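You operate a simulated robot arm through the tools that you are given. There is no shell and no other tool.

The job below is to be done with a simulated two-armed robot. You get a single attempt, and the scene is never put back.

TASK
Oil the dry bearing at the brass oiler and give the crank one turn.
Fine: drip till its collar shows wet, then shut the toggle; no oil on the cloth; leave the copper toggle; pawl out to turn and in after.

The check looks at the end state, three seconds after you hand in, the way a careful person would. Anything else that was tipped, shoved, dropped, spilled or broken makes it a failure. Flat cloth is picked up by pressing the open fingertips on it (5 to 10 N) and closing them slowly along it; thin cloth reads only 2 to 8 mm in the jaws.

THE ROBOT
Two 7-joint arms with fingered hands on one trunk that stands fixed in place. Base frame: the origin is at the foot of the trunk, x ahead of it, y to its left, z up. Units: mm, degrees, N and s.
The left shoulder is at [70, 166, 1193], the right one opposite. With the tool pointing down near the work surface each hand reaches from about 100 to 920 mm from the base axis, measured 20 degrees to its own side. Payload 4.1 kg a hand.
The tool frame of a hand sits at the grasp point between the pads (the TCP): z along the fingers, y along the line on which they close. The tips reach 32 mm beyond it. The gripper opens to 108 mm; its body begins 38 mm behind the TCP. The gripper is a hand of 4 fingers: y runs from the thumb to the fingers, the wrist lies at [-16, -108, -186] in the tool frame.
Orientation is that of the tool frame in the base frame, as [roll, pitch, yaw] about the fixed x, y, z axes, in that order (R = Rz(yaw) Ry(pitch) Rx(roll)). With the fingers straight down and the wrist toward the robot, the tool's x, y and z point along [0, 1, 0], [1, 0, 0] and [0, 0, -1] of the base frame.

THE INTERFACE
- The arms move only by the tool move_arm. It takes "left_series", "right_series" or both (then of equal length, played together; a hand with none holds still); each is a list that holds one entry, the list of rows, each a list of 6 numbers: the shift along the tool's x, y, z in units of 25 mm (1.0 is 25 mm), then the turn, a rotation vector about the tool's x, y, z in units of 4 degrees (1.0 is 4 degrees). In form: [[[dx, dy, dz, rx, ry, rz], ...]]. A call has 1 to 20 rows; each row shifts and turns the commanded pose from where the row before left it, along the tool's axes as they then stand. A call with a number of a shift or a turn outside -1 to 1 is refused whole. A row lasts 0.2 s, in which the tool goes at most 50 mm and 8.6 degrees; a call with a longer step from one row to the next is refused whole. Where a pose cannot be reached the arm comes as near as it can. A force on the tool above 40 N (or 10 N above the force at the start of the call, whichever is more), or a blocked arm, ends the call early, and 0.2 s more pass. In this call time passes only in rows, and 0.2 s behind the last. It gives the time, the measured TCP pose, the force on the tool (base axes), the opening and the grip force at its end, in the units of the frame above (readings bear some noise), with the torque about the TCP (base axes, N m) and any sound that the robot's microphone picked up, and new pictures: "show" is both (left out), scene, wrist or none (wrist: the cameras of the hands that moved).
- Cameras (640 x 400 px; columns grow to the right, rows downward): "scene" is now at [142.3, 12.7, 1442.4]; the picture's right is [0.13, -0.99, 0.00], its down [-0.36, -0.05, -0.93] and it looks along [0.92, 0.12, -0.37] (base axes); focal length 321 px, centre (320, 200). "left" rides on the left gripper at [-64, -93, -132] in its tool frame; the picture's right is [-0.80, -0.28, 0.53], its down [0.55, -0.71, 0.45] and it looks along [0.25, 0.65, 0.72] (tool axes); focal length 247 px, centre (320, 200). "right" rides on the right gripper at [64, -93, -131] in its tool frame; the picture's right is [-0.80, 0.28, -0.53], its down [-0.55, -0.71, 0.45] and it looks along [-0.25, 0.65, 0.72] (tool axes); focal length 247 px, centre (320, 200). There is no depth. A picture from a camera that has moved, and an enlarged one, comes with that camera's place and axes in the base frame and with its lens.
- slide_trunk(by): slides the trunk up (or, below 0, down) by that many mm; the arms and the scene camera ride with it, the base frame stays. It gives what a move gives, with no picture.
- finger_targets(index, middle, ring, thumb_bend, hand): sets how far each is bent, from 0 (flat) to 100 (curled in); at 30 the hand is open as for a grip, at 70 the pads meet at the TCP. One left out holds its place. A second passes; each finger stops where it meets its share of the squeeze, and holds until it gets a number again. It is the only way to open and close the hand. It gives what a move gives, with no picture; readings hold the bend of each and the force on the fingers (four entries, about 0 where the hand has none), thumb and palm.
- head_to(pan, tilt): turns the head with the scene camera to pan (to the left, within 86 degrees either way) and tilt (down, from -29 to 69), counted from straight ahead of the robot. It gives what a move gives, and a new picture of the scene camera.
- zoom(camera, box): a new picture of the part [left, top, right, bottom] of that camera's present view, enlarged. No time passes.
- hand_in(): hands the job in; it is judged then, once.

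Nothing tells you positions but the pictures and the camera data. Unless the task says otherwise, let go and move clear before handing in.

The tools are called after ">>>" as a command line: name --argument value ..., lists and objects as JSON in quotes. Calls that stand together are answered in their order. move_arm: Moves the arms, as the interface text tells. Its arguments: {"type":"object","properties":{"left_series":{"type":"array"},"right_series":{"type":"array"},"show":{"type":"string","enum":["both","scene","wrist","none"]}},"required":[]} The other tools are called the same way: slide_trunk (by) moves the trunk up or down; finger_targets (index, middle, ring, thumb_bend, hand) moves the fingers one by one; head_to (pan, tilt) turns the head that bears the scene camera; zoom (camera, box) takes an enlarged picture of a part of a camera's view; hand_in () hands the job in.

At the start:

```text
clock: 0.0
left_eef_pos: [534.9, 328.5, 1298.1]
left_tool_rot: [180.0, 0.0, 90.1]
left_force: [-0.6, -0.1, 0.0]
left_torque: [0.0, 0.01, -0.02]
left_finger_gap: 107.6
left_gripper_force: 0.0
left_shape: jaw
left_bend: [30.0, 30.0, 30.0, 30.0]
left_finger forces: [0.0, 0.1, 0.0, 0.1, 0.0, 0.0]
right_eef_pos: [658.5, -232.7, 1354.5]
right_tool_rot: [-179.9, -0.1, 90.0]
right_force: [0.3, -0.1, 0.3]
right_torque: [0.01, 0.0, -0.03]
right_finger_gap: 107.7
right_gripper_force: 0.0
right_shape: jaw
right_bend: [30.0, 30.0, 30.0, 30.0]
right_finger forces: [0.1, 0.1, 0.1, 0.0, 0.1, 0.0]
trunk travel left (down, up): [-700.0, 240.0]
head pan, tilt (commanded): [7.3, 21.5]
```

scene: 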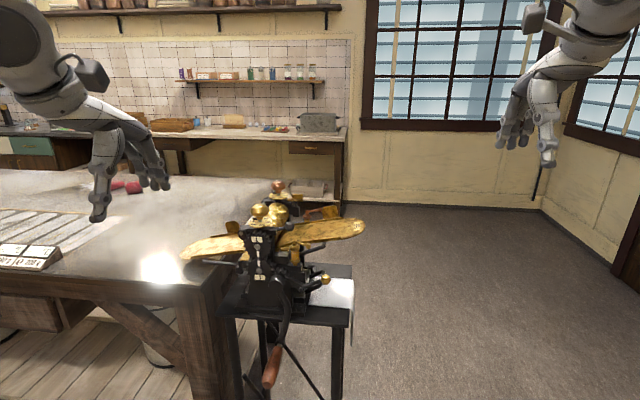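
right: 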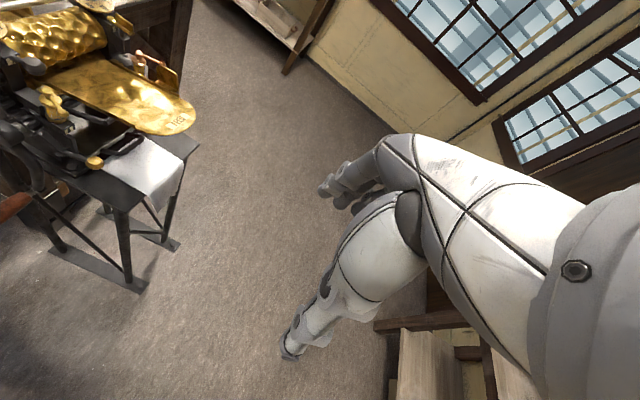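
left: 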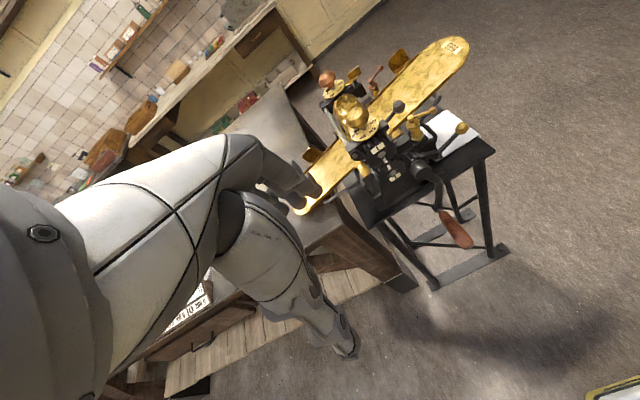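

I see a small treadle/crank-driven press-like machine on a black stand ahead, with brass parts, a copper-topped oiler behind and a crank with a wooden handle in front. First I'll look closer with zooms before moving anything.

>>> zoom --camera "scene" --box '[170, 160, 380, 291]'

>>> zoom --camera "scene" --box '[180, 260, 380, 400]'

>>> zoom --camera "left" --box '[280, 20, 520, 170]'

>>> zoom --camera "left" --box '[340, 100, 520, 260]'

>>> zoom --camera "right" --box '[0, 0, 220, 240]'

```text
3.05 times, centred on (275, 226) of scene
camera zoom: at [142.3, 12.7, 1442.4], right [0.13, -0.99, 0.0], down [-0.36, -0.05, -0.93], along [0.92, 0.12, -0.37], focal length 979 px, centre (457, 122)
```

zoom: 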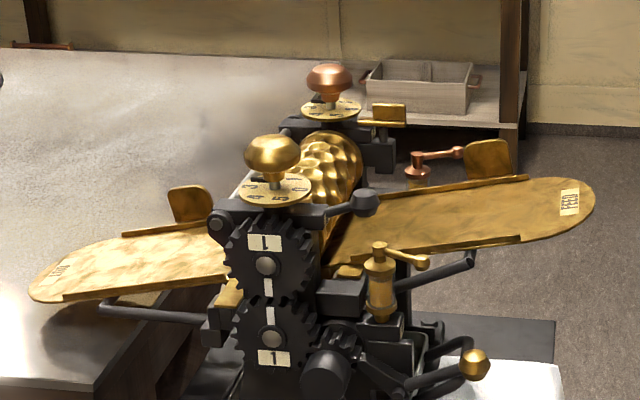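

```text
2.86 times, centred on (280, 330) of scene
camera zoom: at [142.3, 12.7, 1442.4], right [0.13, -0.99, 0.0], down [-0.36, -0.05, -0.93], along [0.92, 0.12, -0.37], focal length 918 px, centre (434, -171)
```

zoom: 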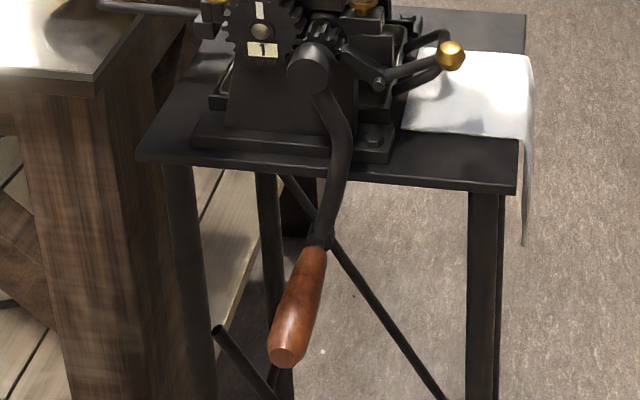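

```text
2.67 times, centred on (400, 95) of left
camera zoom: at [440.4, 263.4, 1427.8], right [-0.28, -0.8, -0.53], down [-0.71, 0.55, -0.45], along [0.65, 0.25, -0.72], focal length 659 px, centre (107, 480)
```

zoom: 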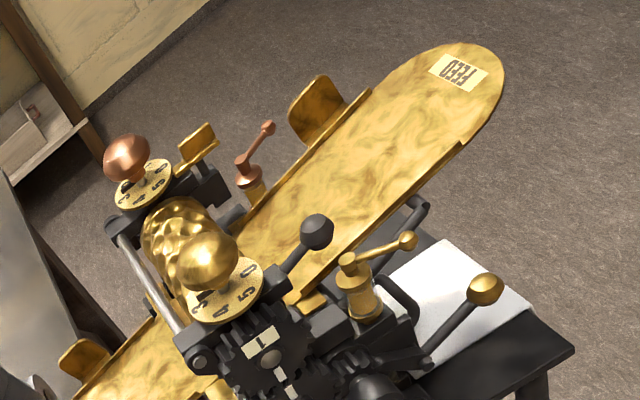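

```text
2.50 times, centred on (430, 180) of left
camera zoom: at [440.4, 263.4, 1427.8], right [-0.28, -0.8, -0.53], down [-0.71, 0.55, -0.45], along [0.65, 0.25, -0.72], focal length 617 px, centre (45, 250)
```

zoom: 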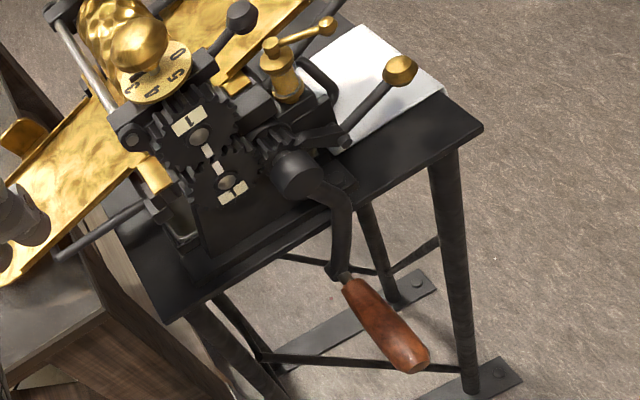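

```text
1.67 times, centred on (110, 120) of right
camera zoom: at [567.0, -168.8, 1485.0], right [0.28, -0.8, 0.53], down [-0.71, -0.55, -0.45], along [0.65, -0.25, -0.72], focal length 412 px, centre (670, 333)
```

zoom: 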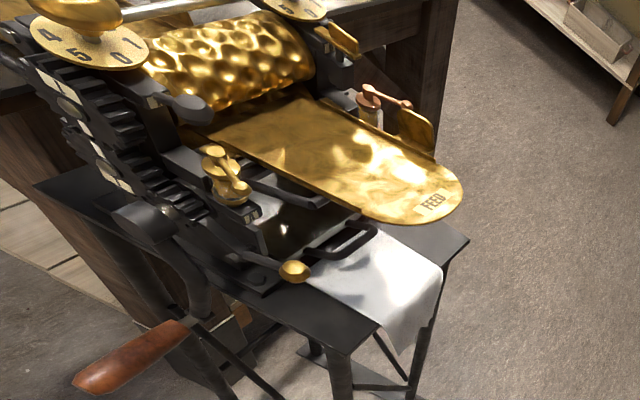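

The brass oiler stands on the right front side of the machine around [803, 159, 1074]; the pawl is probably the brass-ball lever by the crank gear. I'll zoom in tighter on the details.

>>> zoom --camera "scene" --box '[265, 230, 345, 280]'

>>> zoom --camera "scene" --box '[250, 250, 346, 310]'

>>> zoom --camera "left" --box '[380, 90, 480, 153]'

>>> zoom --camera "left" --box '[390, 120, 490, 182]'

>>> zoom --camera "right" --box '[30, 70, 140, 180]'

>>> zoom --camera "right" --box '[0, 60, 110, 170]'

```text
8.00 times, centred on (305, 255) of scene
camera zoom: at [142.3, 12.7, 1442.4], right [0.13, -0.99, 0.0], down [-0.36, -0.05, -0.93], along [0.92, 0.12, -0.37], focal length 2570 px, centre (440, -240)
```

zoom: 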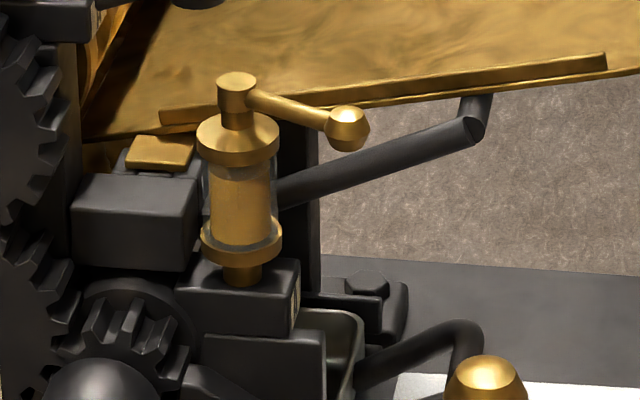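

```text
6.67 times, centred on (298, 280) of scene
camera zoom: at [142.3, 12.7, 1442.4], right [0.13, -0.99, 0.0], down [-0.36, -0.05, -0.93], along [0.92, 0.12, -0.37], focal length 2142 px, centre (467, -333)
```

zoom: 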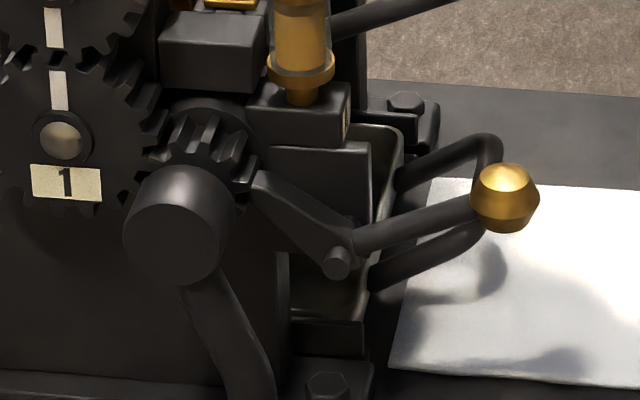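

```text
6.35 times, centred on (430, 122) of left
camera zoom: at [440.4, 263.4, 1427.8], right [-0.28, -0.8, -0.53], down [-0.71, 0.55, -0.45], along [0.65, 0.25, -0.72], focal length 1568 px, centre (-378, 698)
```

zoom: 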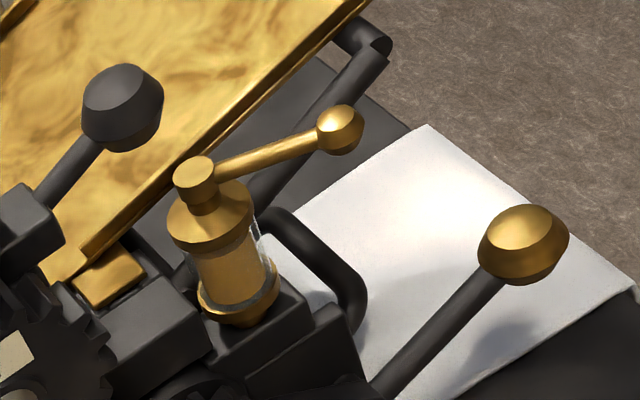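

```text
6.40 times, centred on (440, 151) of left
camera zoom: at [440.4, 263.4, 1427.8], right [-0.28, -0.8, -0.53], down [-0.71, 0.55, -0.45], along [0.65, 0.25, -0.72], focal length 1581 px, centre (-448, 514)
```

zoom: 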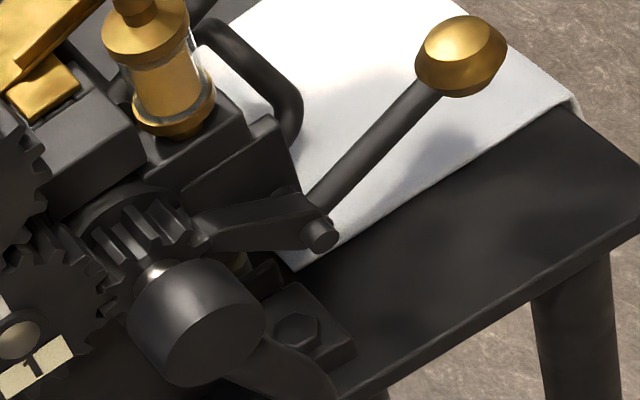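

```text
3.64 times, centred on (85, 125) of right
camera zoom: at [567.0, -168.8, 1485.0], right [0.28, -0.8, 0.53], down [-0.71, -0.55, -0.45], along [0.65, -0.25, -0.72], focal length 898 px, centre (1174, 473)
```

zoom: 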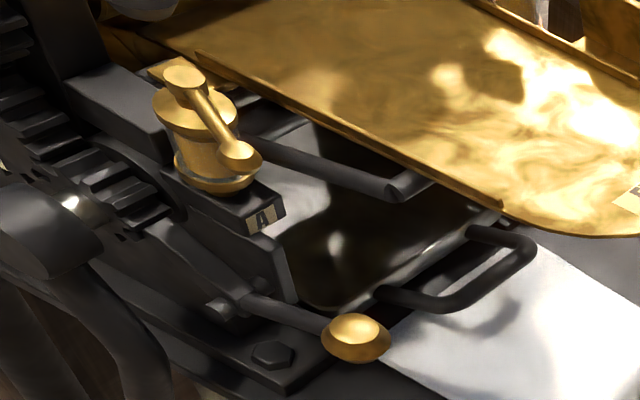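

```text
3.64 times, centred on (55, 115) of right
camera zoom: at [567.0, -168.8, 1485.0], right [0.28, -0.8, 0.53], down [-0.71, -0.55, -0.45], along [0.65, -0.25, -0.72], focal length 898 px, centre (1284, 509)
```

zoom: 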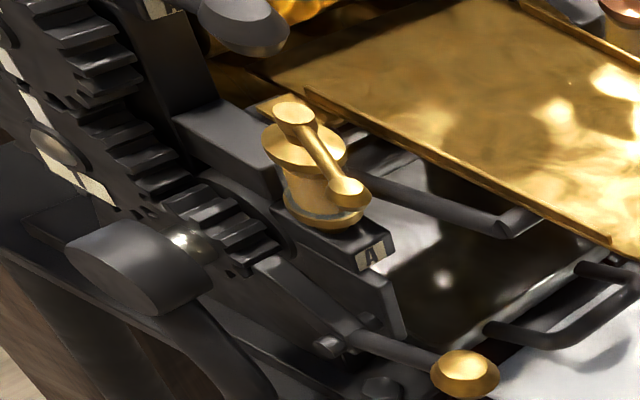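

The oiler sits on a bearing block labelled "A", with a drip tray under it and a cloth on the stand next to the tray handle; the pawl is the arm with the brass ball bearing against the crank pinion. I'll bring the right hand (kept high and clear) round so that its camera looks closely at the oiler, collar and pawl.

>>> move_arm --right_series '[[[0.674, 0.084, 0.545, 0, 0, -1], [0.6665, 0.1308, 0.545, 0, 0, -1], [0.6558, 0.177, 0.545, 0, 0, -1], [0.6418, 0.2223, 0.545, 0, 0, -1], [0.6248, 0.2665, 0.545, 0, 0, -1], [0.6046, 0.3094, 0.545, 0, 0, -1], [0.5815, 0.3509, 0.545, 0, 0, -1], [0.5556, 0.3906, 0.545, 0, 0, -1], [0.527, 0.4284, 0.545, 0, 0, -1], [0.4959, 0.4641, 0.545, 0, 0, -1], [0.4623, 0.4976, 0.545, 0, 0, -1], [0.4265, 0.5286, 0.545, 0, 0, -1], [0.3886, 0.5571, 0.545, 0, 0, -1], [0.3488, 0.5828, 0.545, 0, 0, -1], [0.3073, 0.6057, 0.545, 0, 0, -1]]]' --show "both"

```text
clock: 3.2
left_eef_pos: [533.9, 327.6, 1296.0]
left_tool_rot: [-179.9, -0.1, 89.9]
left_force: [-0.3, 0.5, 0.8]
left_torque: [0.01, 0.02, 0.01]
left_finger_gap: 107.4
left_gripper_force: 0.0
left_shape: jaw
left_bend: [30.0, 30.0, 30.0, 30.0]
left_finger forces: [0.0, 0.1, 0.0, 0.0, 0.0, 0.0]
right_eef_pos: [678.2, -62.6, 1216.5]
right_tool_rot: [180.0, 0.0, 130.0]
right_force: [0.0, 0.0, -0.6]
right_torque: [-0.02, 0.03, -0.01]
right_finger_gap: 107.4
right_gripper_force: 0.0
right_shape: jaw
right_bend: [30.0, 30.0, 30.0, 30.0]
right_finger forces: [0.0, 0.0, 0.0, 0.1, 0.0, 0.0]
right hand out of reach, approached as far as the arm can: row 11, 12, 13, 14, 15
trunk travel left (down, up): [-700.0, 240.0]
head pan, tilt (commanded): [7.3, 21.5]
camera scene: at [142.4, 12.8, 1442.4], right [0.13, -0.99, 0.0], down [-0.36, -0.05, -0.93], along [0.92, 0.12, -0.37], focal length 321 px, centre (320, 200)
camera right: at [566.5, -73.7, 1347.5], right [0.73, -0.43, 0.53], down [-0.19, -0.87, -0.45], along [0.66, 0.23, -0.72], focal length 247 px, centre (320, 200)
```

scene: 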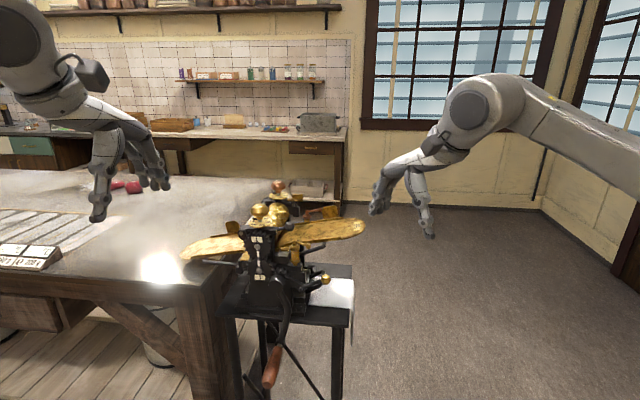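
right: 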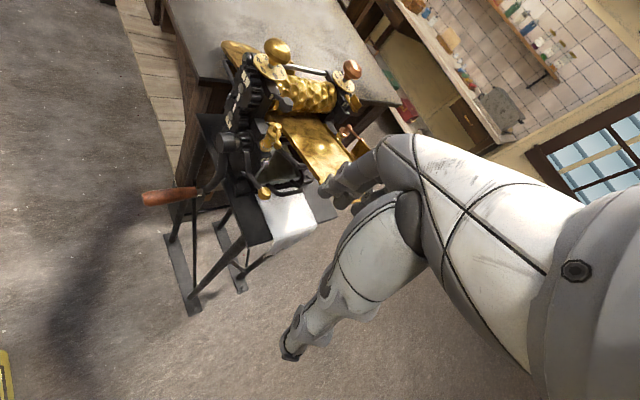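

The right wrist reached its limit at about 40° of yaw, but from here its camera now sees the machine from the right. I'll zoom into the pawl, oiler and tray from here.

>>> zoom --camera "right" --box '[210, 90, 350, 210]'

>>> zoom --camera "right" --box '[215, 110, 315, 200]'

>>> zoom --camera "right" --box '[235, 110, 295, 160]'

>>> zoom --camera "right" --box '[210, 30, 370, 150]'

```text
3.33 times, centred on (280, 150) of right
camera zoom: at [566.5, -73.7, 1347.5], right [0.73, -0.43, 0.53], down [-0.19, -0.87, -0.45], along [0.66, 0.23, -0.72], focal length 823 px, centre (453, 367)
```

zoom: 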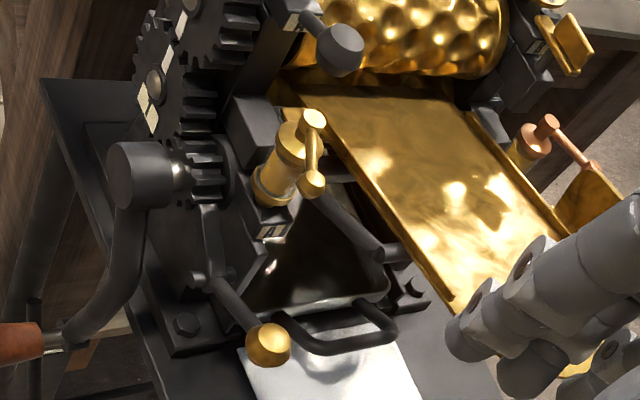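

```text
4.44 times, centred on (265, 155) of right
camera zoom: at [566.5, -73.7, 1347.5], right [0.73, -0.43, 0.53], down [-0.19, -0.87, -0.45], along [0.66, 0.23, -0.72], focal length 1098 px, centre (564, 400)
```

zoom: 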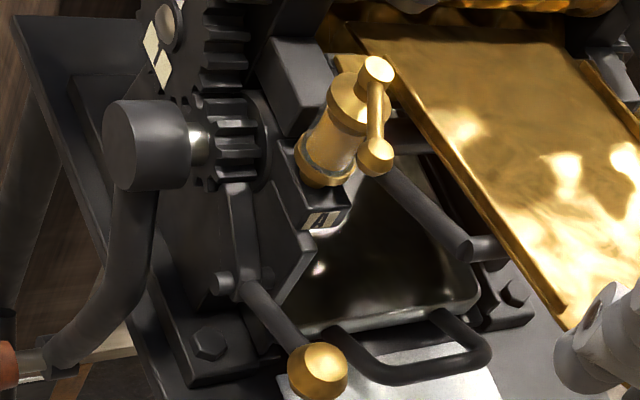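

```text
8.00 times, centred on (265, 135) of right
camera zoom: at [566.5, -73.7, 1347.5], right [0.73, -0.43, 0.53], down [-0.19, -0.87, -0.45], along [0.66, 0.23, -0.72], focal length 1976 px, centre (760, 720)
```

zoom: 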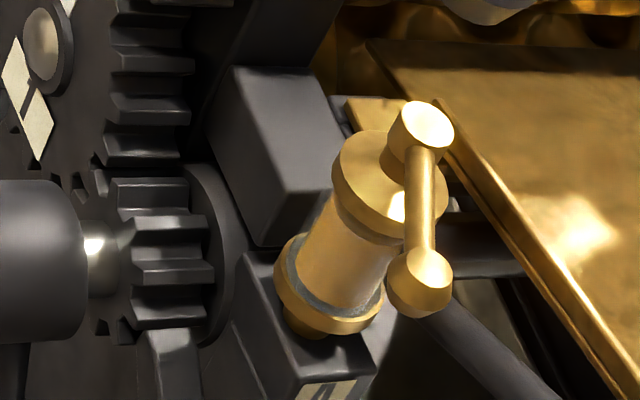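

```text
3.33 times, centred on (290, 90) of right
camera zoom: at [566.5, -73.7, 1347.5], right [0.73, -0.43, 0.53], down [-0.19, -0.87, -0.45], along [0.66, 0.23, -0.72], focal length 823 px, centre (420, 567)
```

zoom: 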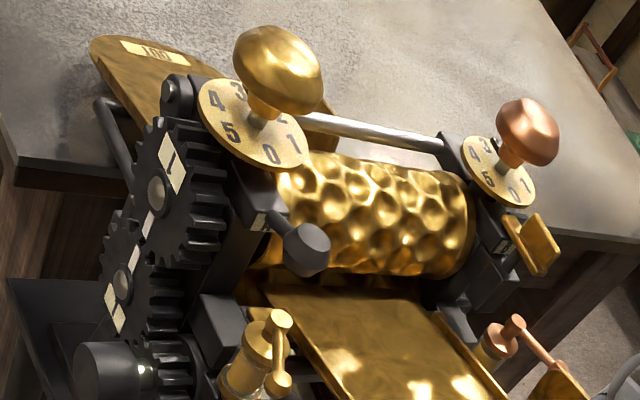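

From here the pinion, pawl arm, black-ball lever above the oiler, and the drip tray beside the cloth are clear. Before touching anything I'll shape the right hand into a single pointing index finger and see where its tip lies in its own camera.

>>> finger_targets --hand "right" --index 20 --middle 100 --ring 100 --thumb_bend 90

>>> zoom --camera "right" --box '[160, 0, 640, 400]'

>>> zoom --camera "scene" --box '[340, 50, 500, 250]'

```text
clock: 4.2
left_eef_pos: [534.5, 328.3, 1296.5]
left_tool_rot: [179.9, 0.0, 90.0]
left_force: [-0.3, -0.5, 0.2]
left_torque: [-0.01, -0.02, 0.0]
left_finger_gap: 107.8
left_gripper_force: 0.0
left_shape: jaw
left_bend: [30.0, 30.0, 30.0, 30.0]
left_finger forces: [0.1, 0.0, 0.1, 0.0, 0.1, 0.1]
right_eef_pos: [678.4, -63.5, 1215.9]
right_tool_rot: [179.9, 0.0, 130.0]
right_force: [-0.1, 1.1, -0.2]
right_torque: [0.0, -0.02, -0.03]
right_finger_gap: 36.6
right_gripper_force: 0.0
right_shape: fingers
right_bend: [20.0, 100.0, 100.0, 90.0]
right_finger forces: [0.0, 0.1, 0.0, 0.0, 0.1, 0.1]
trunk travel left (down, up): [-700.0, 240.0]
head pan, tilt (commanded): [7.3, 21.5]
```

```text
1.00 times, centred on (400, 200) of right (not enlarged: the box is as wide or as high as the picture)
camera zoom: at [566.4, -73.8, 1347.6], right [0.73, -0.43, 0.53], down [-0.19, -0.87, -0.45], along [0.66, 0.23, -0.72], focal length 247 px, centre (240, 200)
```

zoom: 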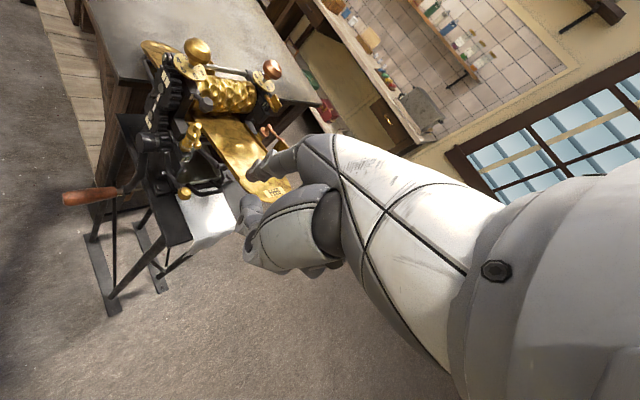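

```text
2.00 times, centred on (420, 150) of scene
camera zoom: at [142.4, 12.7, 1442.4], right [0.13, -0.99, 0.0], down [-0.36, -0.05, -0.93], along [0.92, 0.12, -0.37], focal length 643 px, centre (120, 300)
```

zoom: 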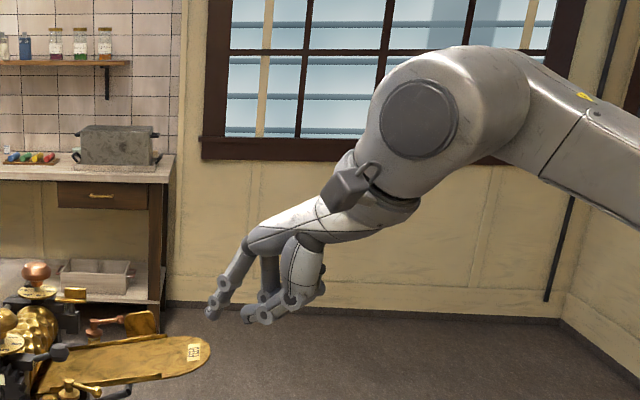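

>>> zoom --camera "right" --box '[270, 110, 450, 290]'

>>> zoom --camera "scene" --box '[360, 140, 460, 240]'

```text
2.22 times, centred on (360, 200) of right
camera zoom: at [566.4, -73.8, 1347.6], right [0.73, -0.43, 0.53], down [-0.19, -0.87, -0.45], along [0.66, 0.23, -0.72], focal length 549 px, centre (231, 200)
```

zoom: 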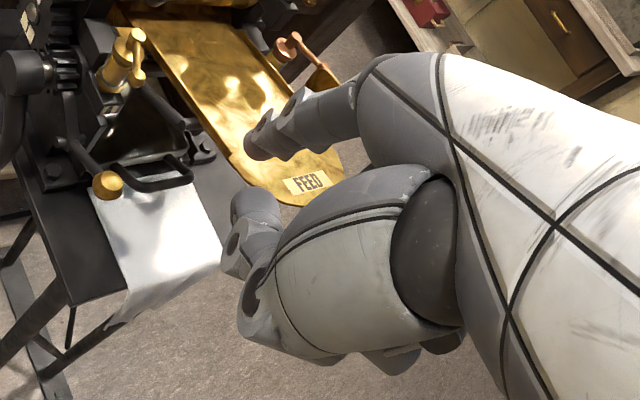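

```text
4.00 times, centred on (410, 190) of scene
camera zoom: at [142.4, 12.7, 1442.4], right [0.13, -0.99, 0.0], down [-0.36, -0.05, -0.93], along [0.92, 0.12, -0.37], focal length 1285 px, centre (-40, 240)
```

zoom: 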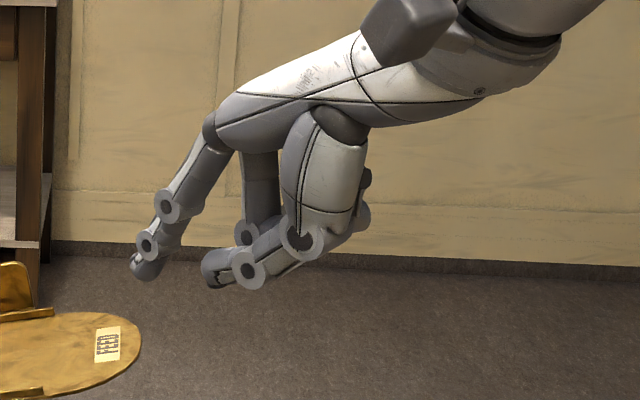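

The extended index tip sits roughly 91 mm out along the tool y and 28 mm beyond the TCP. I'll turn the right hand back to the straight-ahead yaw, where it reached freely, checking that the commands track.

>>> move_arm --right_series '[[[0, 0, 0, 0, 0, 1], [0, 0, 0, 0, 0, 1], [0, 0, 0, 0, 0, 1], [0, 0, 0, 0, 0, 1], [0, 0, 0, 0, 0, 1]]]' --show "none"

```text
clock: 5.4
left_eef_pos: [533.8, 328.5, 1297.1]
left_tool_rot: [-180.0, 0.1, 90.1]
left_force: [0.0, 0.3, 0.4]
left_torque: [0.0, -0.01, 0.01]
left_finger_gap: 107.5
left_gripper_force: 0.0
left_shape: jaw
left_bend: [30.0, 30.0, 30.0, 30.0]
left_finger forces: [0.0, 0.0, 0.0, 0.1, 0.0, 0.0]
right_eef_pos: [680.2, -64.0, 1216.4]
right_tool_rot: [179.9, 0.0, 109.9]
right_force: [-0.3, -0.6, 0.6]
right_torque: [0.01, 0.0, -0.02]
right_finger_gap: 36.8
right_gripper_force: 0.1
right_shape: fingers
right_bend: [20.0, 100.0, 100.0, 90.0]
right_finger forces: [0.1, 0.0, 0.0, 0.1, 0.0, 0.1]
trunk travel left (down, up): [-700.0, 240.0]
head pan, tilt (commanded): [7.3, 21.5]
```

Commands track properly. Now I'll finish turning to straight ahead and bring the index finger to a hover in front of and above the oiler toggle.

>>> move_arm --right_series '[[[0.693, 0.1885, 0.304, 0, 0, 1], [0.7048, 0.1397, 0.304, 0, 0, 1], [0.7128, 0.0902, 0.304, 0, 0, 1], [0.7174, 0.0402, 0.304, 0, 0, 1], [0.7185, -0.0099, 0.304, 0, 0, 1], [0.716, -0.06, 0.304, 0, 0, 0], [0.716, -0.06, 0.304, 0, 0, 0], [0.716, -0.06, 0.304, 0, 0, 0], [0.716, -0.06, 0.304, 0, 0, 0], [0.716, -0.06, 0.304, 0, 0, 0]]]' --show "both"

```text
clock: 7.6
left_eef_pos: [534.2, 330.1, 1298.4]
left_tool_rot: [180.0, 0.1, 90.0]
left_force: [-1.0, -1.4, 0.1]
left_torque: [0.02, -0.03, 0.01]
left_finger_gap: 107.7
left_gripper_force: 0.0
left_shape: jaw
left_bend: [30.0, 30.0, 30.0, 30.0]
left_finger forces: [0.0, 0.0, 0.1, 0.0, 0.1, 0.0]
right_eef_pos: [667.8, 118.4, 1139.6]
right_tool_rot: [179.9, 0.1, 90.0]
right_force: [0.1, -0.6, -1.2]
right_torque: [0.0, 0.02, 0.01]
right_finger_gap: 36.8
right_gripper_force: 0.0
right_shape: fingers
right_bend: [20.0, 100.0, 100.0, 90.0]
right_finger forces: [0.0, 0.0, 0.0, 0.1, 0.0, 0.1]
trunk travel left (down, up): [-700.0, 240.0]
head pan, tilt (commanded): [7.3, 21.5]
camera scene: at [142.5, 14.1, 1442.4], right [0.13, -0.99, 0.0], down [-0.36, -0.05, -0.93], along [0.92, 0.12, -0.37], focal length 321 px, centre (320, 200)
camera right: at [574.8, 182.8, 1270.0], right [0.28, -0.8, 0.53], down [-0.71, -0.55, -0.45], along [0.65, -0.25, -0.72], focal length 247 px, centre (320, 200)
```

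scene: 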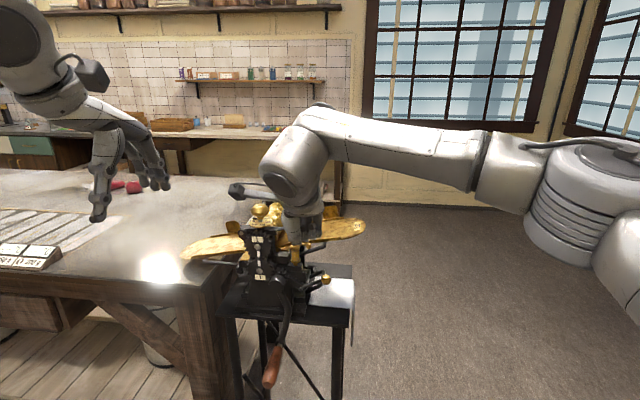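
right: 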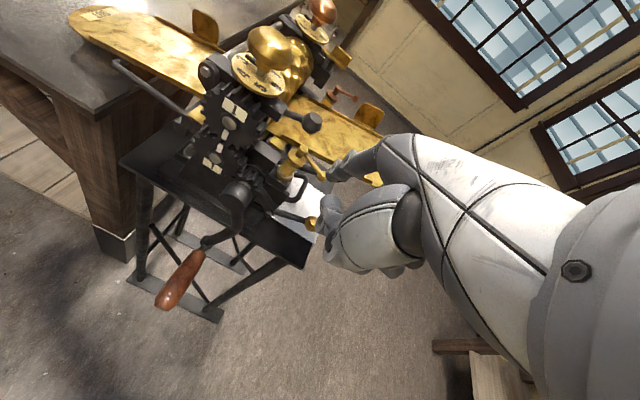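

>>> zoom --camera "right" --box '[200, 90, 360, 240]'

>>> zoom --camera "right" --box '[250, 120, 350, 190]'

>>> zoom --camera "right" --box '[220, 140, 320, 230]'

>>> zoom --camera "scene" --box '[230, 200, 350, 300]'

>>> zoom --camera "left" --box '[310, 60, 500, 200]'

```text
2.67 times, centred on (280, 165) of right
camera zoom: at [574.8, 182.8, 1270.0], right [0.28, -0.8, 0.53], down [-0.71, -0.55, -0.45], along [0.65, -0.25, -0.72], focal length 659 px, centre (427, 293)
```

zoom: 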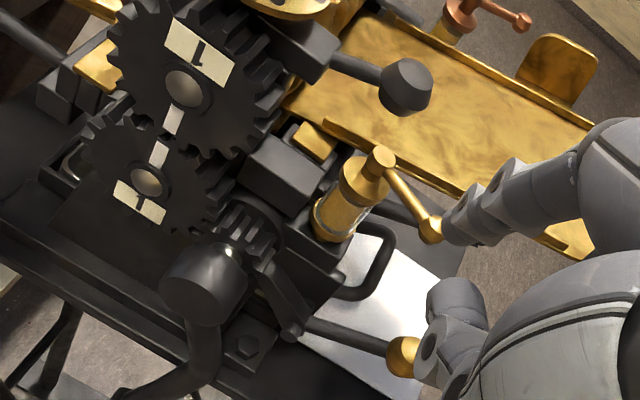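

```text
5.71 times, centred on (300, 155) of right
camera zoom: at [574.8, 182.8, 1270.0], right [0.28, -0.8, 0.53], down [-0.71, -0.55, -0.45], along [0.65, -0.25, -0.72], focal length 1411 px, centre (434, 457)
```

zoom: 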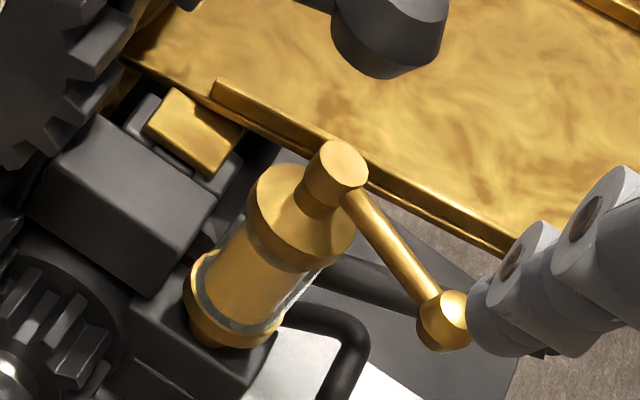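

```text
4.44 times, centred on (270, 185) of right
camera zoom: at [574.8, 182.8, 1270.0], right [0.28, -0.8, 0.53], down [-0.71, -0.55, -0.45], along [0.65, -0.25, -0.72], focal length 1098 px, centre (542, 267)
```

zoom: 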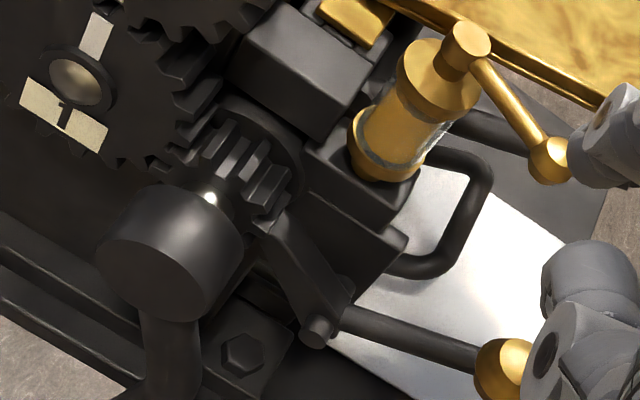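

```text
4.00 times, centred on (290, 250) of scene
camera zoom: at [142.5, 14.1, 1442.4], right [0.13, -0.99, 0.0], down [-0.36, -0.05, -0.93], along [0.92, 0.12, -0.37], focal length 1285 px, centre (440, 0)
```

zoom: 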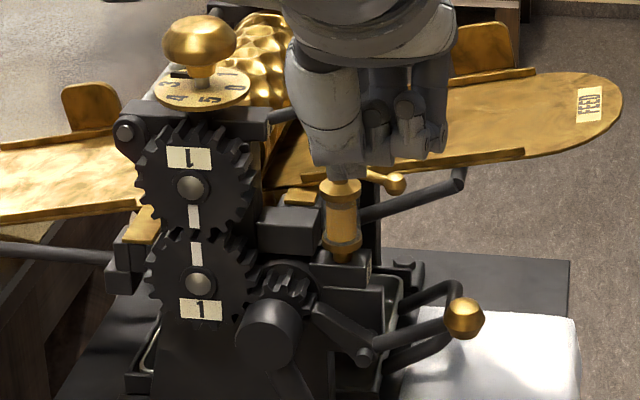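

```text
2.86 times, centred on (405, 130) of left
camera zoom: at [440.6, 264.7, 1427.5], right [-0.28, -0.8, -0.53], down [-0.71, 0.55, -0.45], along [0.65, 0.25, -0.72], focal length 706 px, centre (77, 400)
```

zoom: 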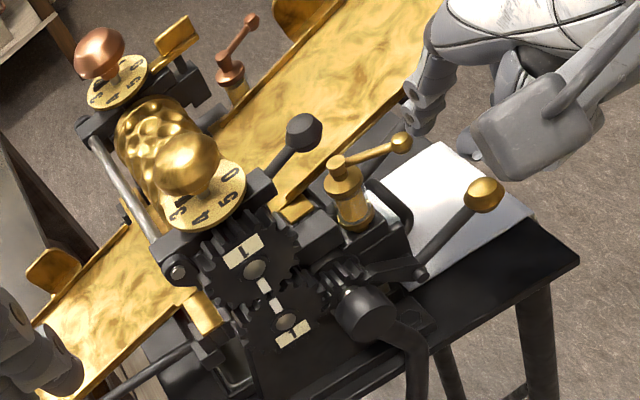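

The toggle ball is at about [786, 123, 1072] and the stem at [803, 158], level, with the black-ball lever directly above. I'll back the index finger slightly, lower it to ball height on the near side, and look again before a gentle push test.

>>> move_arm --right_series '[[[0, -0.4, 0, 0, 0, 0], [0, 0, 0.75, 0, 0, 0], [0, 0, 0.75, 0, 0, 0]]]' --show "none"

>>> zoom --camera "right" --box '[230, 90, 370, 190]'

>>> zoom --camera "left" --box '[370, 70, 480, 150]'

>>> zoom --camera "scene" --box '[270, 220, 350, 280]'

```text
clock: 8.4
left_eef_pos: [534.3, 329.0, 1297.7]
left_tool_rot: [-180.0, 0.0, 89.9]
left_force: [0.7, 0.5, -0.8]
left_torque: [0.0, -0.01, 0.04]
left_finger_gap: 107.2
left_gripper_force: 0.1
left_shape: jaw
left_bend: [30.0, 30.0, 30.0, 30.0]
left_finger forces: [0.0, 0.1, 0.0, 0.0, 0.0, 0.0]
right_eef_pos: [655.3, 115.3, 1102.5]
right_tool_rot: [179.9, 0.0, 90.0]
right_force: [-0.2, -0.1, -0.5]
right_torque: [0.01, 0.01, 0.01]
right_finger_gap: 36.5
right_gripper_force: 0.0
right_shape: fingers
right_bend: [20.0, 100.0, 100.0, 90.0]
right_finger forces: [0.1, 0.0, 0.0, 0.1, 0.1, 0.0]
trunk travel left (down, up): [-700.0, 240.0]
head pan, tilt (commanded): [7.3, 21.5]
```

```text
4.00 times, centred on (300, 140) of right
camera zoom: at [563.5, 179.3, 1233.8], right [0.28, -0.8, 0.53], down [-0.71, -0.55, -0.45], along [0.65, -0.25, -0.72], focal length 988 px, centre (400, 440)
```

zoom: 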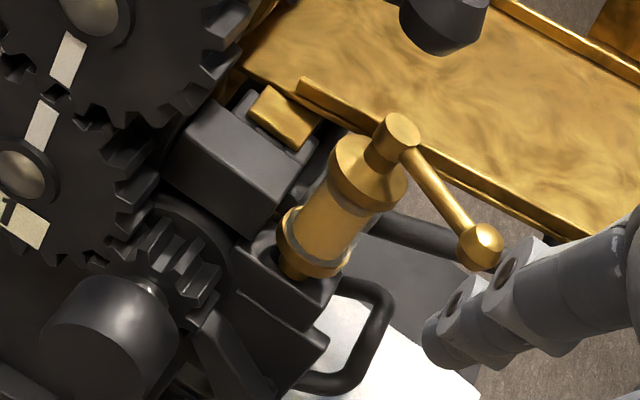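

```text
5.00 times, centred on (425, 110) of left
camera zoom: at [440.9, 263.4, 1427.7], right [-0.28, -0.8, -0.53], down [-0.71, 0.55, -0.45], along [0.65, 0.25, -0.72], focal length 1235 px, centre (-205, 650)
```

zoom: 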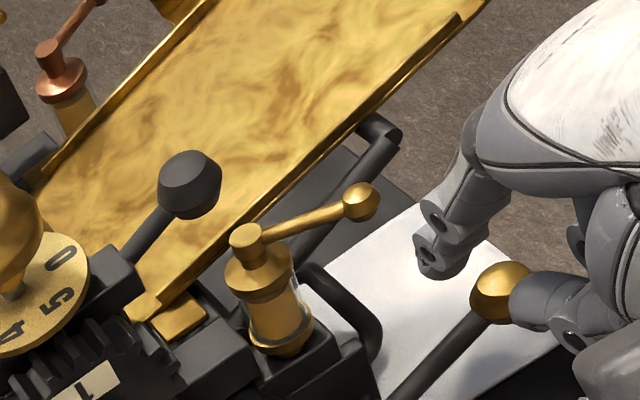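

```text
6.67 times, centred on (310, 250) of scene
camera zoom: at [142.8, 12.7, 1442.3], right [0.13, -0.99, 0.0], down [-0.36, -0.05, -0.93], along [0.92, 0.12, -0.37], focal length 2142 px, centre (387, -133)
```

zoom: 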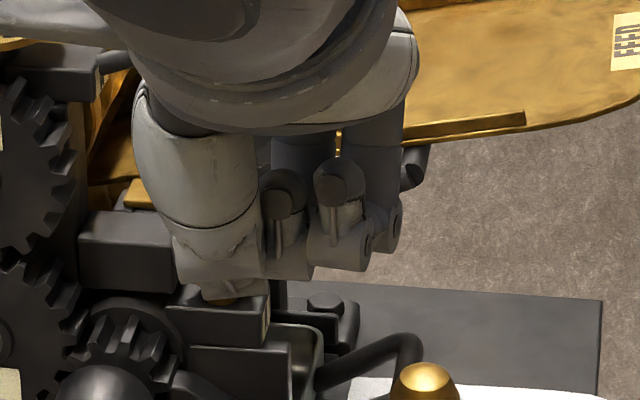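

The fingertip is at about [745, 121, 1070], in line with the toggle ball and about 25 mm short of it. I'll advance gently along +x to find contact and see whether the toggle swings.

>>> move_arm --right_series '[[[0, 0.4, 0, 0, 0, 0], [0, 0.4, 0, 0, 0, 0], [0, 0.2, 0, 0, 0, 0], [0, 0.2, 0, 0, 0, 0]]]' --show "none"

>>> zoom --camera "right" --box '[230, 90, 370, 190]'

>>> zoom --camera "left" --box '[370, 70, 480, 150]'

```text
clock: 9.4
left_eef_pos: [534.3, 328.0, 1296.4]
left_tool_rot: [179.9, 0.0, 90.0]
left_force: [0.3, 0.3, 0.1]
left_torque: [0.03, 0.01, 0.0]
left_finger_gap: 107.6
left_gripper_force: 0.0
left_shape: jaw
left_bend: [30.0, 30.0, 30.0, 30.0]
left_finger forces: [0.1, 0.0, 0.0, 0.0, 0.0, 0.0]
right_eef_pos: [686.0, 116.8, 1103.9]
right_tool_rot: [-180.0, 0.0, 90.0]
right_force: [0.1, -0.5, 1.2]
right_torque: [0.01, 0.0, 0.04]
right_finger_gap: 36.4
right_gripper_force: 0.2
right_shape: fingers
right_bend: [20.0, 100.0, 100.0, 90.0]
right_finger forces: [0.1, 0.0, 0.0, 0.1, 0.1, 0.0]
trunk travel left (down, up): [-700.0, 240.0]
head pan, tilt (commanded): [7.3, 21.5]
```

```text
4.00 times, centred on (300, 140) of right
camera zoom: at [593.6, 180.3, 1234.3], right [0.28, -0.8, 0.53], down [-0.71, -0.55, -0.45], along [0.65, -0.25, -0.72], focal length 988 px, centre (400, 440)
```

zoom: 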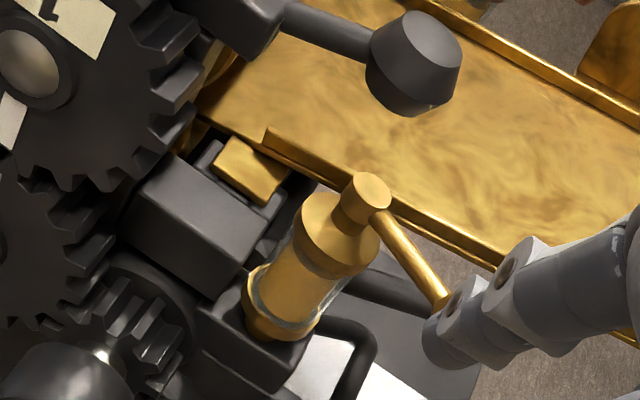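

```text
5.00 times, centred on (425, 110) of left
camera zoom: at [440.8, 263.6, 1427.6], right [-0.28, -0.8, -0.53], down [-0.71, 0.55, -0.45], along [0.65, 0.25, -0.72], focal length 1235 px, centre (-205, 650)
```

zoom: 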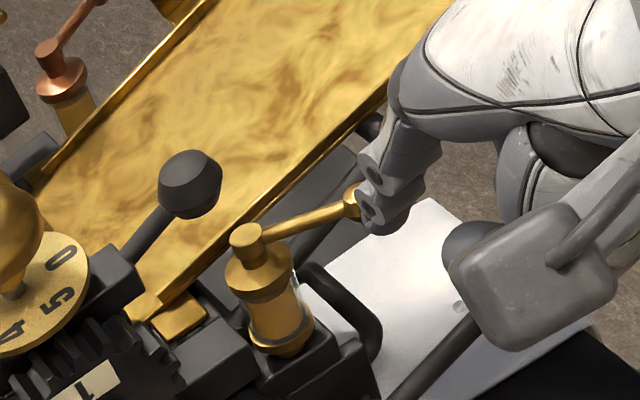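

>>> move_arm --right_series '[[[0, 0.2, 0, 0, 0, 0], [0, 0.2, 0, 0, 0, 0]]]' --show "none"

>>> zoom --camera "left" --box '[370, 70, 480, 150]'

>>> zoom --camera "right" --box '[230, 90, 370, 190]'

```text
clock: 10.0
left_eef_pos: [534.4, 328.0, 1297.2]
left_tool_rot: [-179.9, 0.0, 90.0]
left_force: [-0.3, 0.8, 0.0]
left_torque: [-0.02, 0.01, 0.01]
left_finger_gap: 107.9
left_gripper_force: 0.1
left_shape: jaw
left_bend: [30.0, 30.0, 30.0, 30.0]
left_finger forces: [0.0, 0.0, 0.0, 0.0, 0.0, 0.1]
right_eef_pos: [694.6, 117.4, 1102.6]
right_tool_rot: [180.0, 0.0, 90.0]
right_force: [0.0, 0.4, 0.7]
right_torque: [-0.02, 0.01, 0.0]
right_finger_gap: 36.5
right_gripper_force: 0.0
right_shape: fingers
right_bend: [20.0, 100.0, 100.0, 90.0]
right_finger forces: [0.1, 0.0, 0.0, 0.0, 0.1, 0.1]
trunk travel left (down, up): [-700.0, 240.0]
head pan, tilt (commanded): [7.3, 21.5]
```

```text
5.00 times, centred on (425, 110) of left
camera zoom: at [440.6, 263.6, 1427.7], right [-0.28, -0.8, -0.53], down [-0.71, 0.55, -0.45], along [0.65, 0.25, -0.72], focal length 1235 px, centre (-205, 650)
```

zoom: 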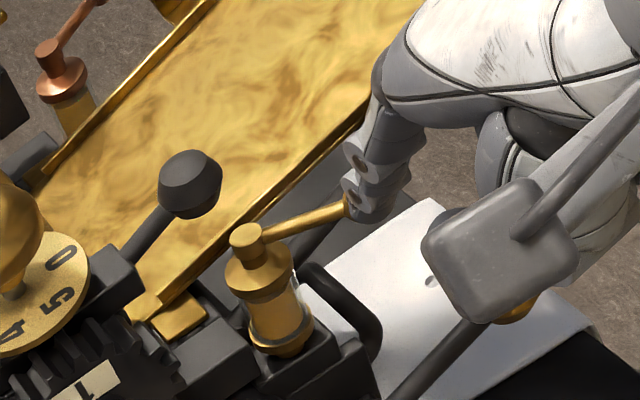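

```text
4.00 times, centred on (300, 140) of right
camera zoom: at [602.5, 179.8, 1233.5], right [0.28, -0.8, 0.53], down [-0.71, -0.55, -0.45], along [0.65, -0.25, -0.72], focal length 988 px, centre (400, 440)
```

zoom: 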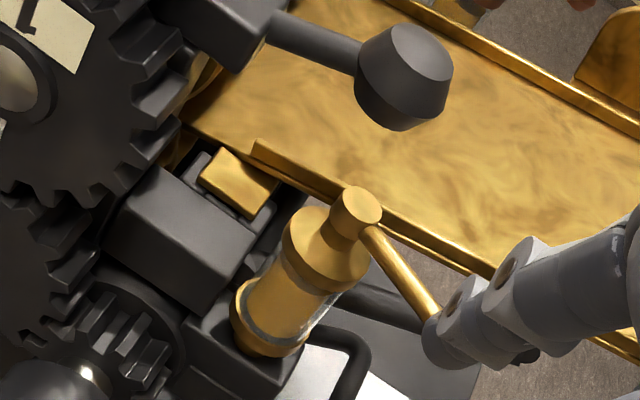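

>>> move_arm --right_series '[[[0, 0.2, 0, 0, 0, 0], [0, 0.2, 0, 0, 0, 0]]]' --show "none"

>>> zoom --camera "left" --box '[370, 70, 480, 150]'

>>> zoom --camera "right" --box '[230, 90, 370, 190]'

```text
clock: 10.6
left_eef_pos: [534.9, 328.3, 1297.7]
left_tool_rot: [-179.9, 0.0, 90.0]
left_force: [0.0, -0.2, 0.7]
left_torque: [-0.01, -0.02, -0.03]
left_finger_gap: 107.7
left_gripper_force: 0.1
left_shape: jaw
left_bend: [30.0, 30.0, 30.0, 30.0]
left_finger forces: [0.0, 0.0, 0.0, 0.1, 0.0, 0.1]
right_eef_pos: [706.7, 116.8, 1103.0]
right_tool_rot: [180.0, -0.1, 90.0]
right_force: [-1.6, -0.9, 0.3]
right_torque: [-0.05, -0.01, -0.01]
right_finger_gap: 36.5
right_gripper_force: 0.0
right_shape: fingers
right_bend: [20.0, 100.0, 100.0, 90.0]
right_finger forces: [0.1, 0.0, 0.0, 0.0, 0.0, 0.1]
trunk travel left (down, up): [-700.0, 240.0]
head pan, tilt (commanded): [7.3, 21.5]
```

```text
5.00 times, centred on (425, 110) of left
camera zoom: at [440.6, 263.6, 1427.7], right [-0.28, -0.8, -0.53], down [-0.71, 0.55, -0.45], along [0.65, 0.25, -0.72], focal length 1235 px, centre (-205, 650)
```

zoom: 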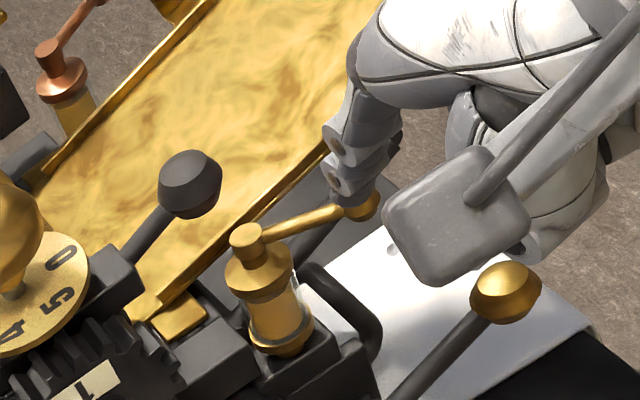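

```text
4.00 times, centred on (300, 140) of right
camera zoom: at [613.8, 180.0, 1234.0], right [0.28, -0.8, 0.53], down [-0.71, -0.55, -0.45], along [0.65, -0.25, -0.72], focal length 988 px, centre (400, 440)
```

zoom: 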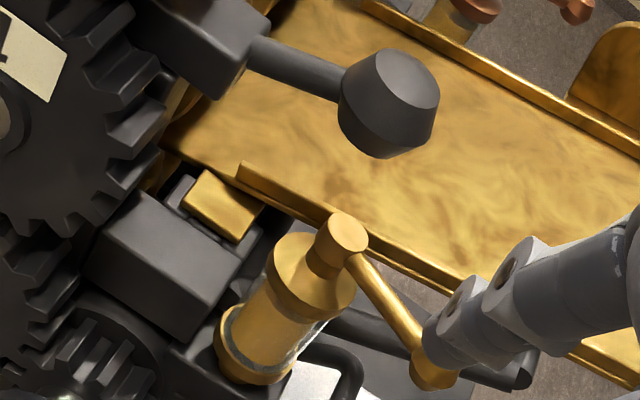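

>>> zoom --camera "left" --box '[415, 80, 465, 120]'

>>> zoom --camera "right" --box '[310, 140, 370, 190]'

>>> zoom --camera "scene" --box '[280, 220, 340, 260]'

```text
10.00 times, centred on (440, 100) of left
camera zoom: at [440.6, 263.6, 1427.7], right [-0.28, -0.8, -0.53], down [-0.71, 0.55, -0.45], along [0.65, 0.25, -0.72], focal length 2470 px, centre (-880, 1200)
```

zoom: 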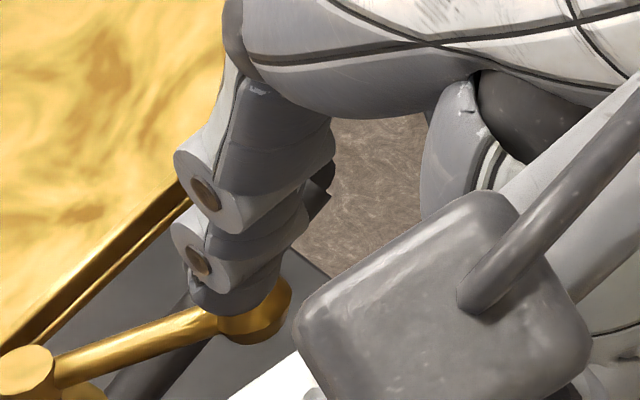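

```text
8.00 times, centred on (340, 165) of right
camera zoom: at [613.8, 180.0, 1234.0], right [0.28, -0.8, 0.53], down [-0.71, -0.55, -0.45], along [0.65, -0.25, -0.72], focal length 1976 px, centre (160, 480)
```

zoom: 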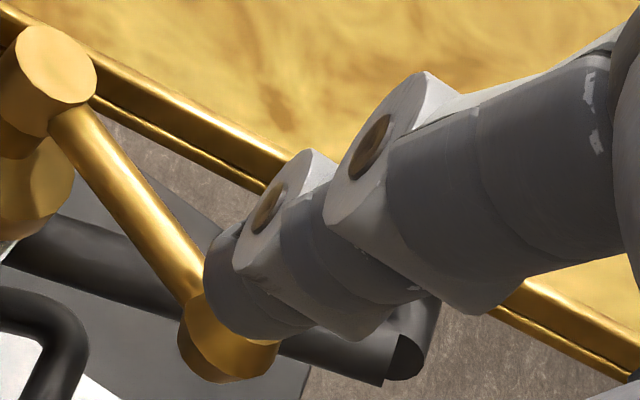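

```text
10.00 times, centred on (310, 240) of scene
camera zoom: at [142.5, 12.9, 1442.4], right [0.13, -0.99, 0.0], down [-0.36, -0.05, -0.93], along [0.92, 0.12, -0.37], focal length 3213 px, centre (420, -200)
```

zoom: 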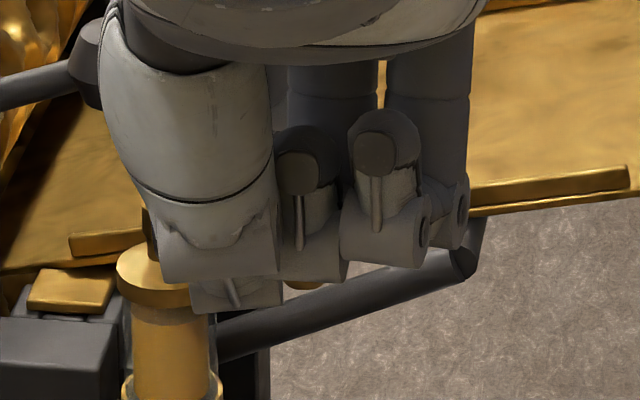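

The fingertip rode just above the ball rather than meeting it. I'll back off 35 mm, lower 14 mm and push again.

>>> move_arm --right_series '[[[0, 0, -0.3, 0, 0, 0], [0, -0.7, 0, 0, 0, 0], [0, -0.7, 0, 0, 0, 0], [0, 0, 0.86, 0, 0, 0]]]' --show "none"

>>> zoom --camera "left" --box '[405, 80, 465, 128]'

>>> zoom --camera "right" --box '[270, 110, 370, 190]'

```text
clock: 11.6
left_eef_pos: [535.8, 329.6, 1296.4]
left_tool_rot: [-179.9, 0.0, 90.0]
left_force: [0.0, -1.1, 0.4]
left_torque: [-0.07, 0.02, 0.0]
left_finger_gap: 107.7
left_gripper_force: 0.2
left_shape: jaw
left_bend: [30.0, 30.0, 30.0, 30.0]
left_finger forces: [0.0, 0.0, 0.0, 0.0, 0.0, 0.1]
right_eef_pos: [670.8, 112.6, 1088.5]
right_tool_rot: [-179.9, 0.0, 90.0]
right_force: [-1.0, 0.3, -0.2]
right_torque: [0.0, 0.03, 0.02]
right_finger_gap: 36.9
right_gripper_force: 0.0
right_shape: fingers
right_bend: [20.0, 100.0, 100.0, 90.0]
right_finger forces: [0.0, 0.0, 0.0, 0.0, 0.0, 0.0]
trunk travel left (down, up): [-700.0, 240.0]
head pan, tilt (commanded): [7.3, 21.5]
```

```text
8.33 times, centred on (435, 104) of left
camera zoom: at [441.8, 263.5, 1427.3], right [-0.28, -0.8, -0.53], down [-0.71, 0.55, -0.45], along [0.65, 0.25, -0.72], focal length 2058 px, centre (-638, 1000)
```

zoom: 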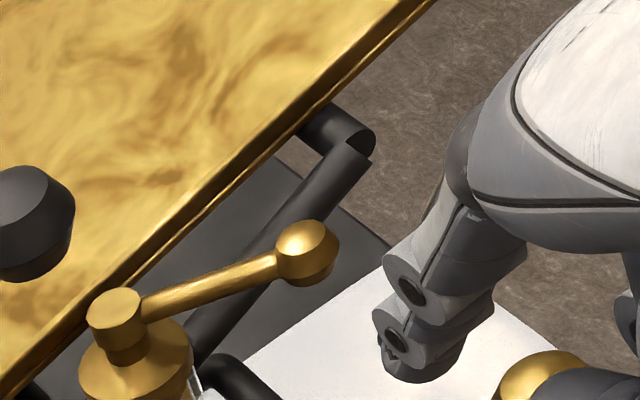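

```text
5.00 times, centred on (320, 150) of right
camera zoom: at [578.7, 176.5, 1219.7], right [0.28, -0.8, 0.53], down [-0.71, -0.55, -0.45], along [0.65, -0.25, -0.72], focal length 1235 px, centre (320, 450)
```

zoom: 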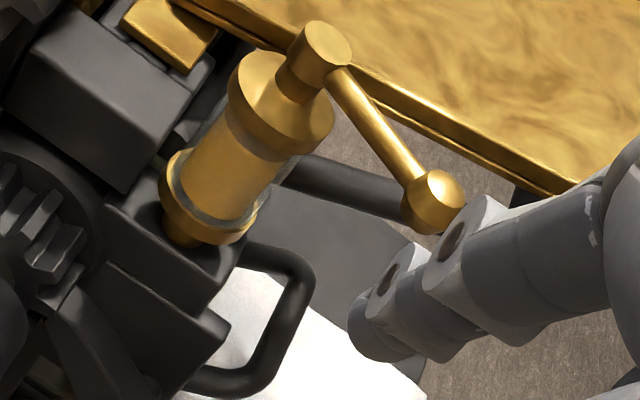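

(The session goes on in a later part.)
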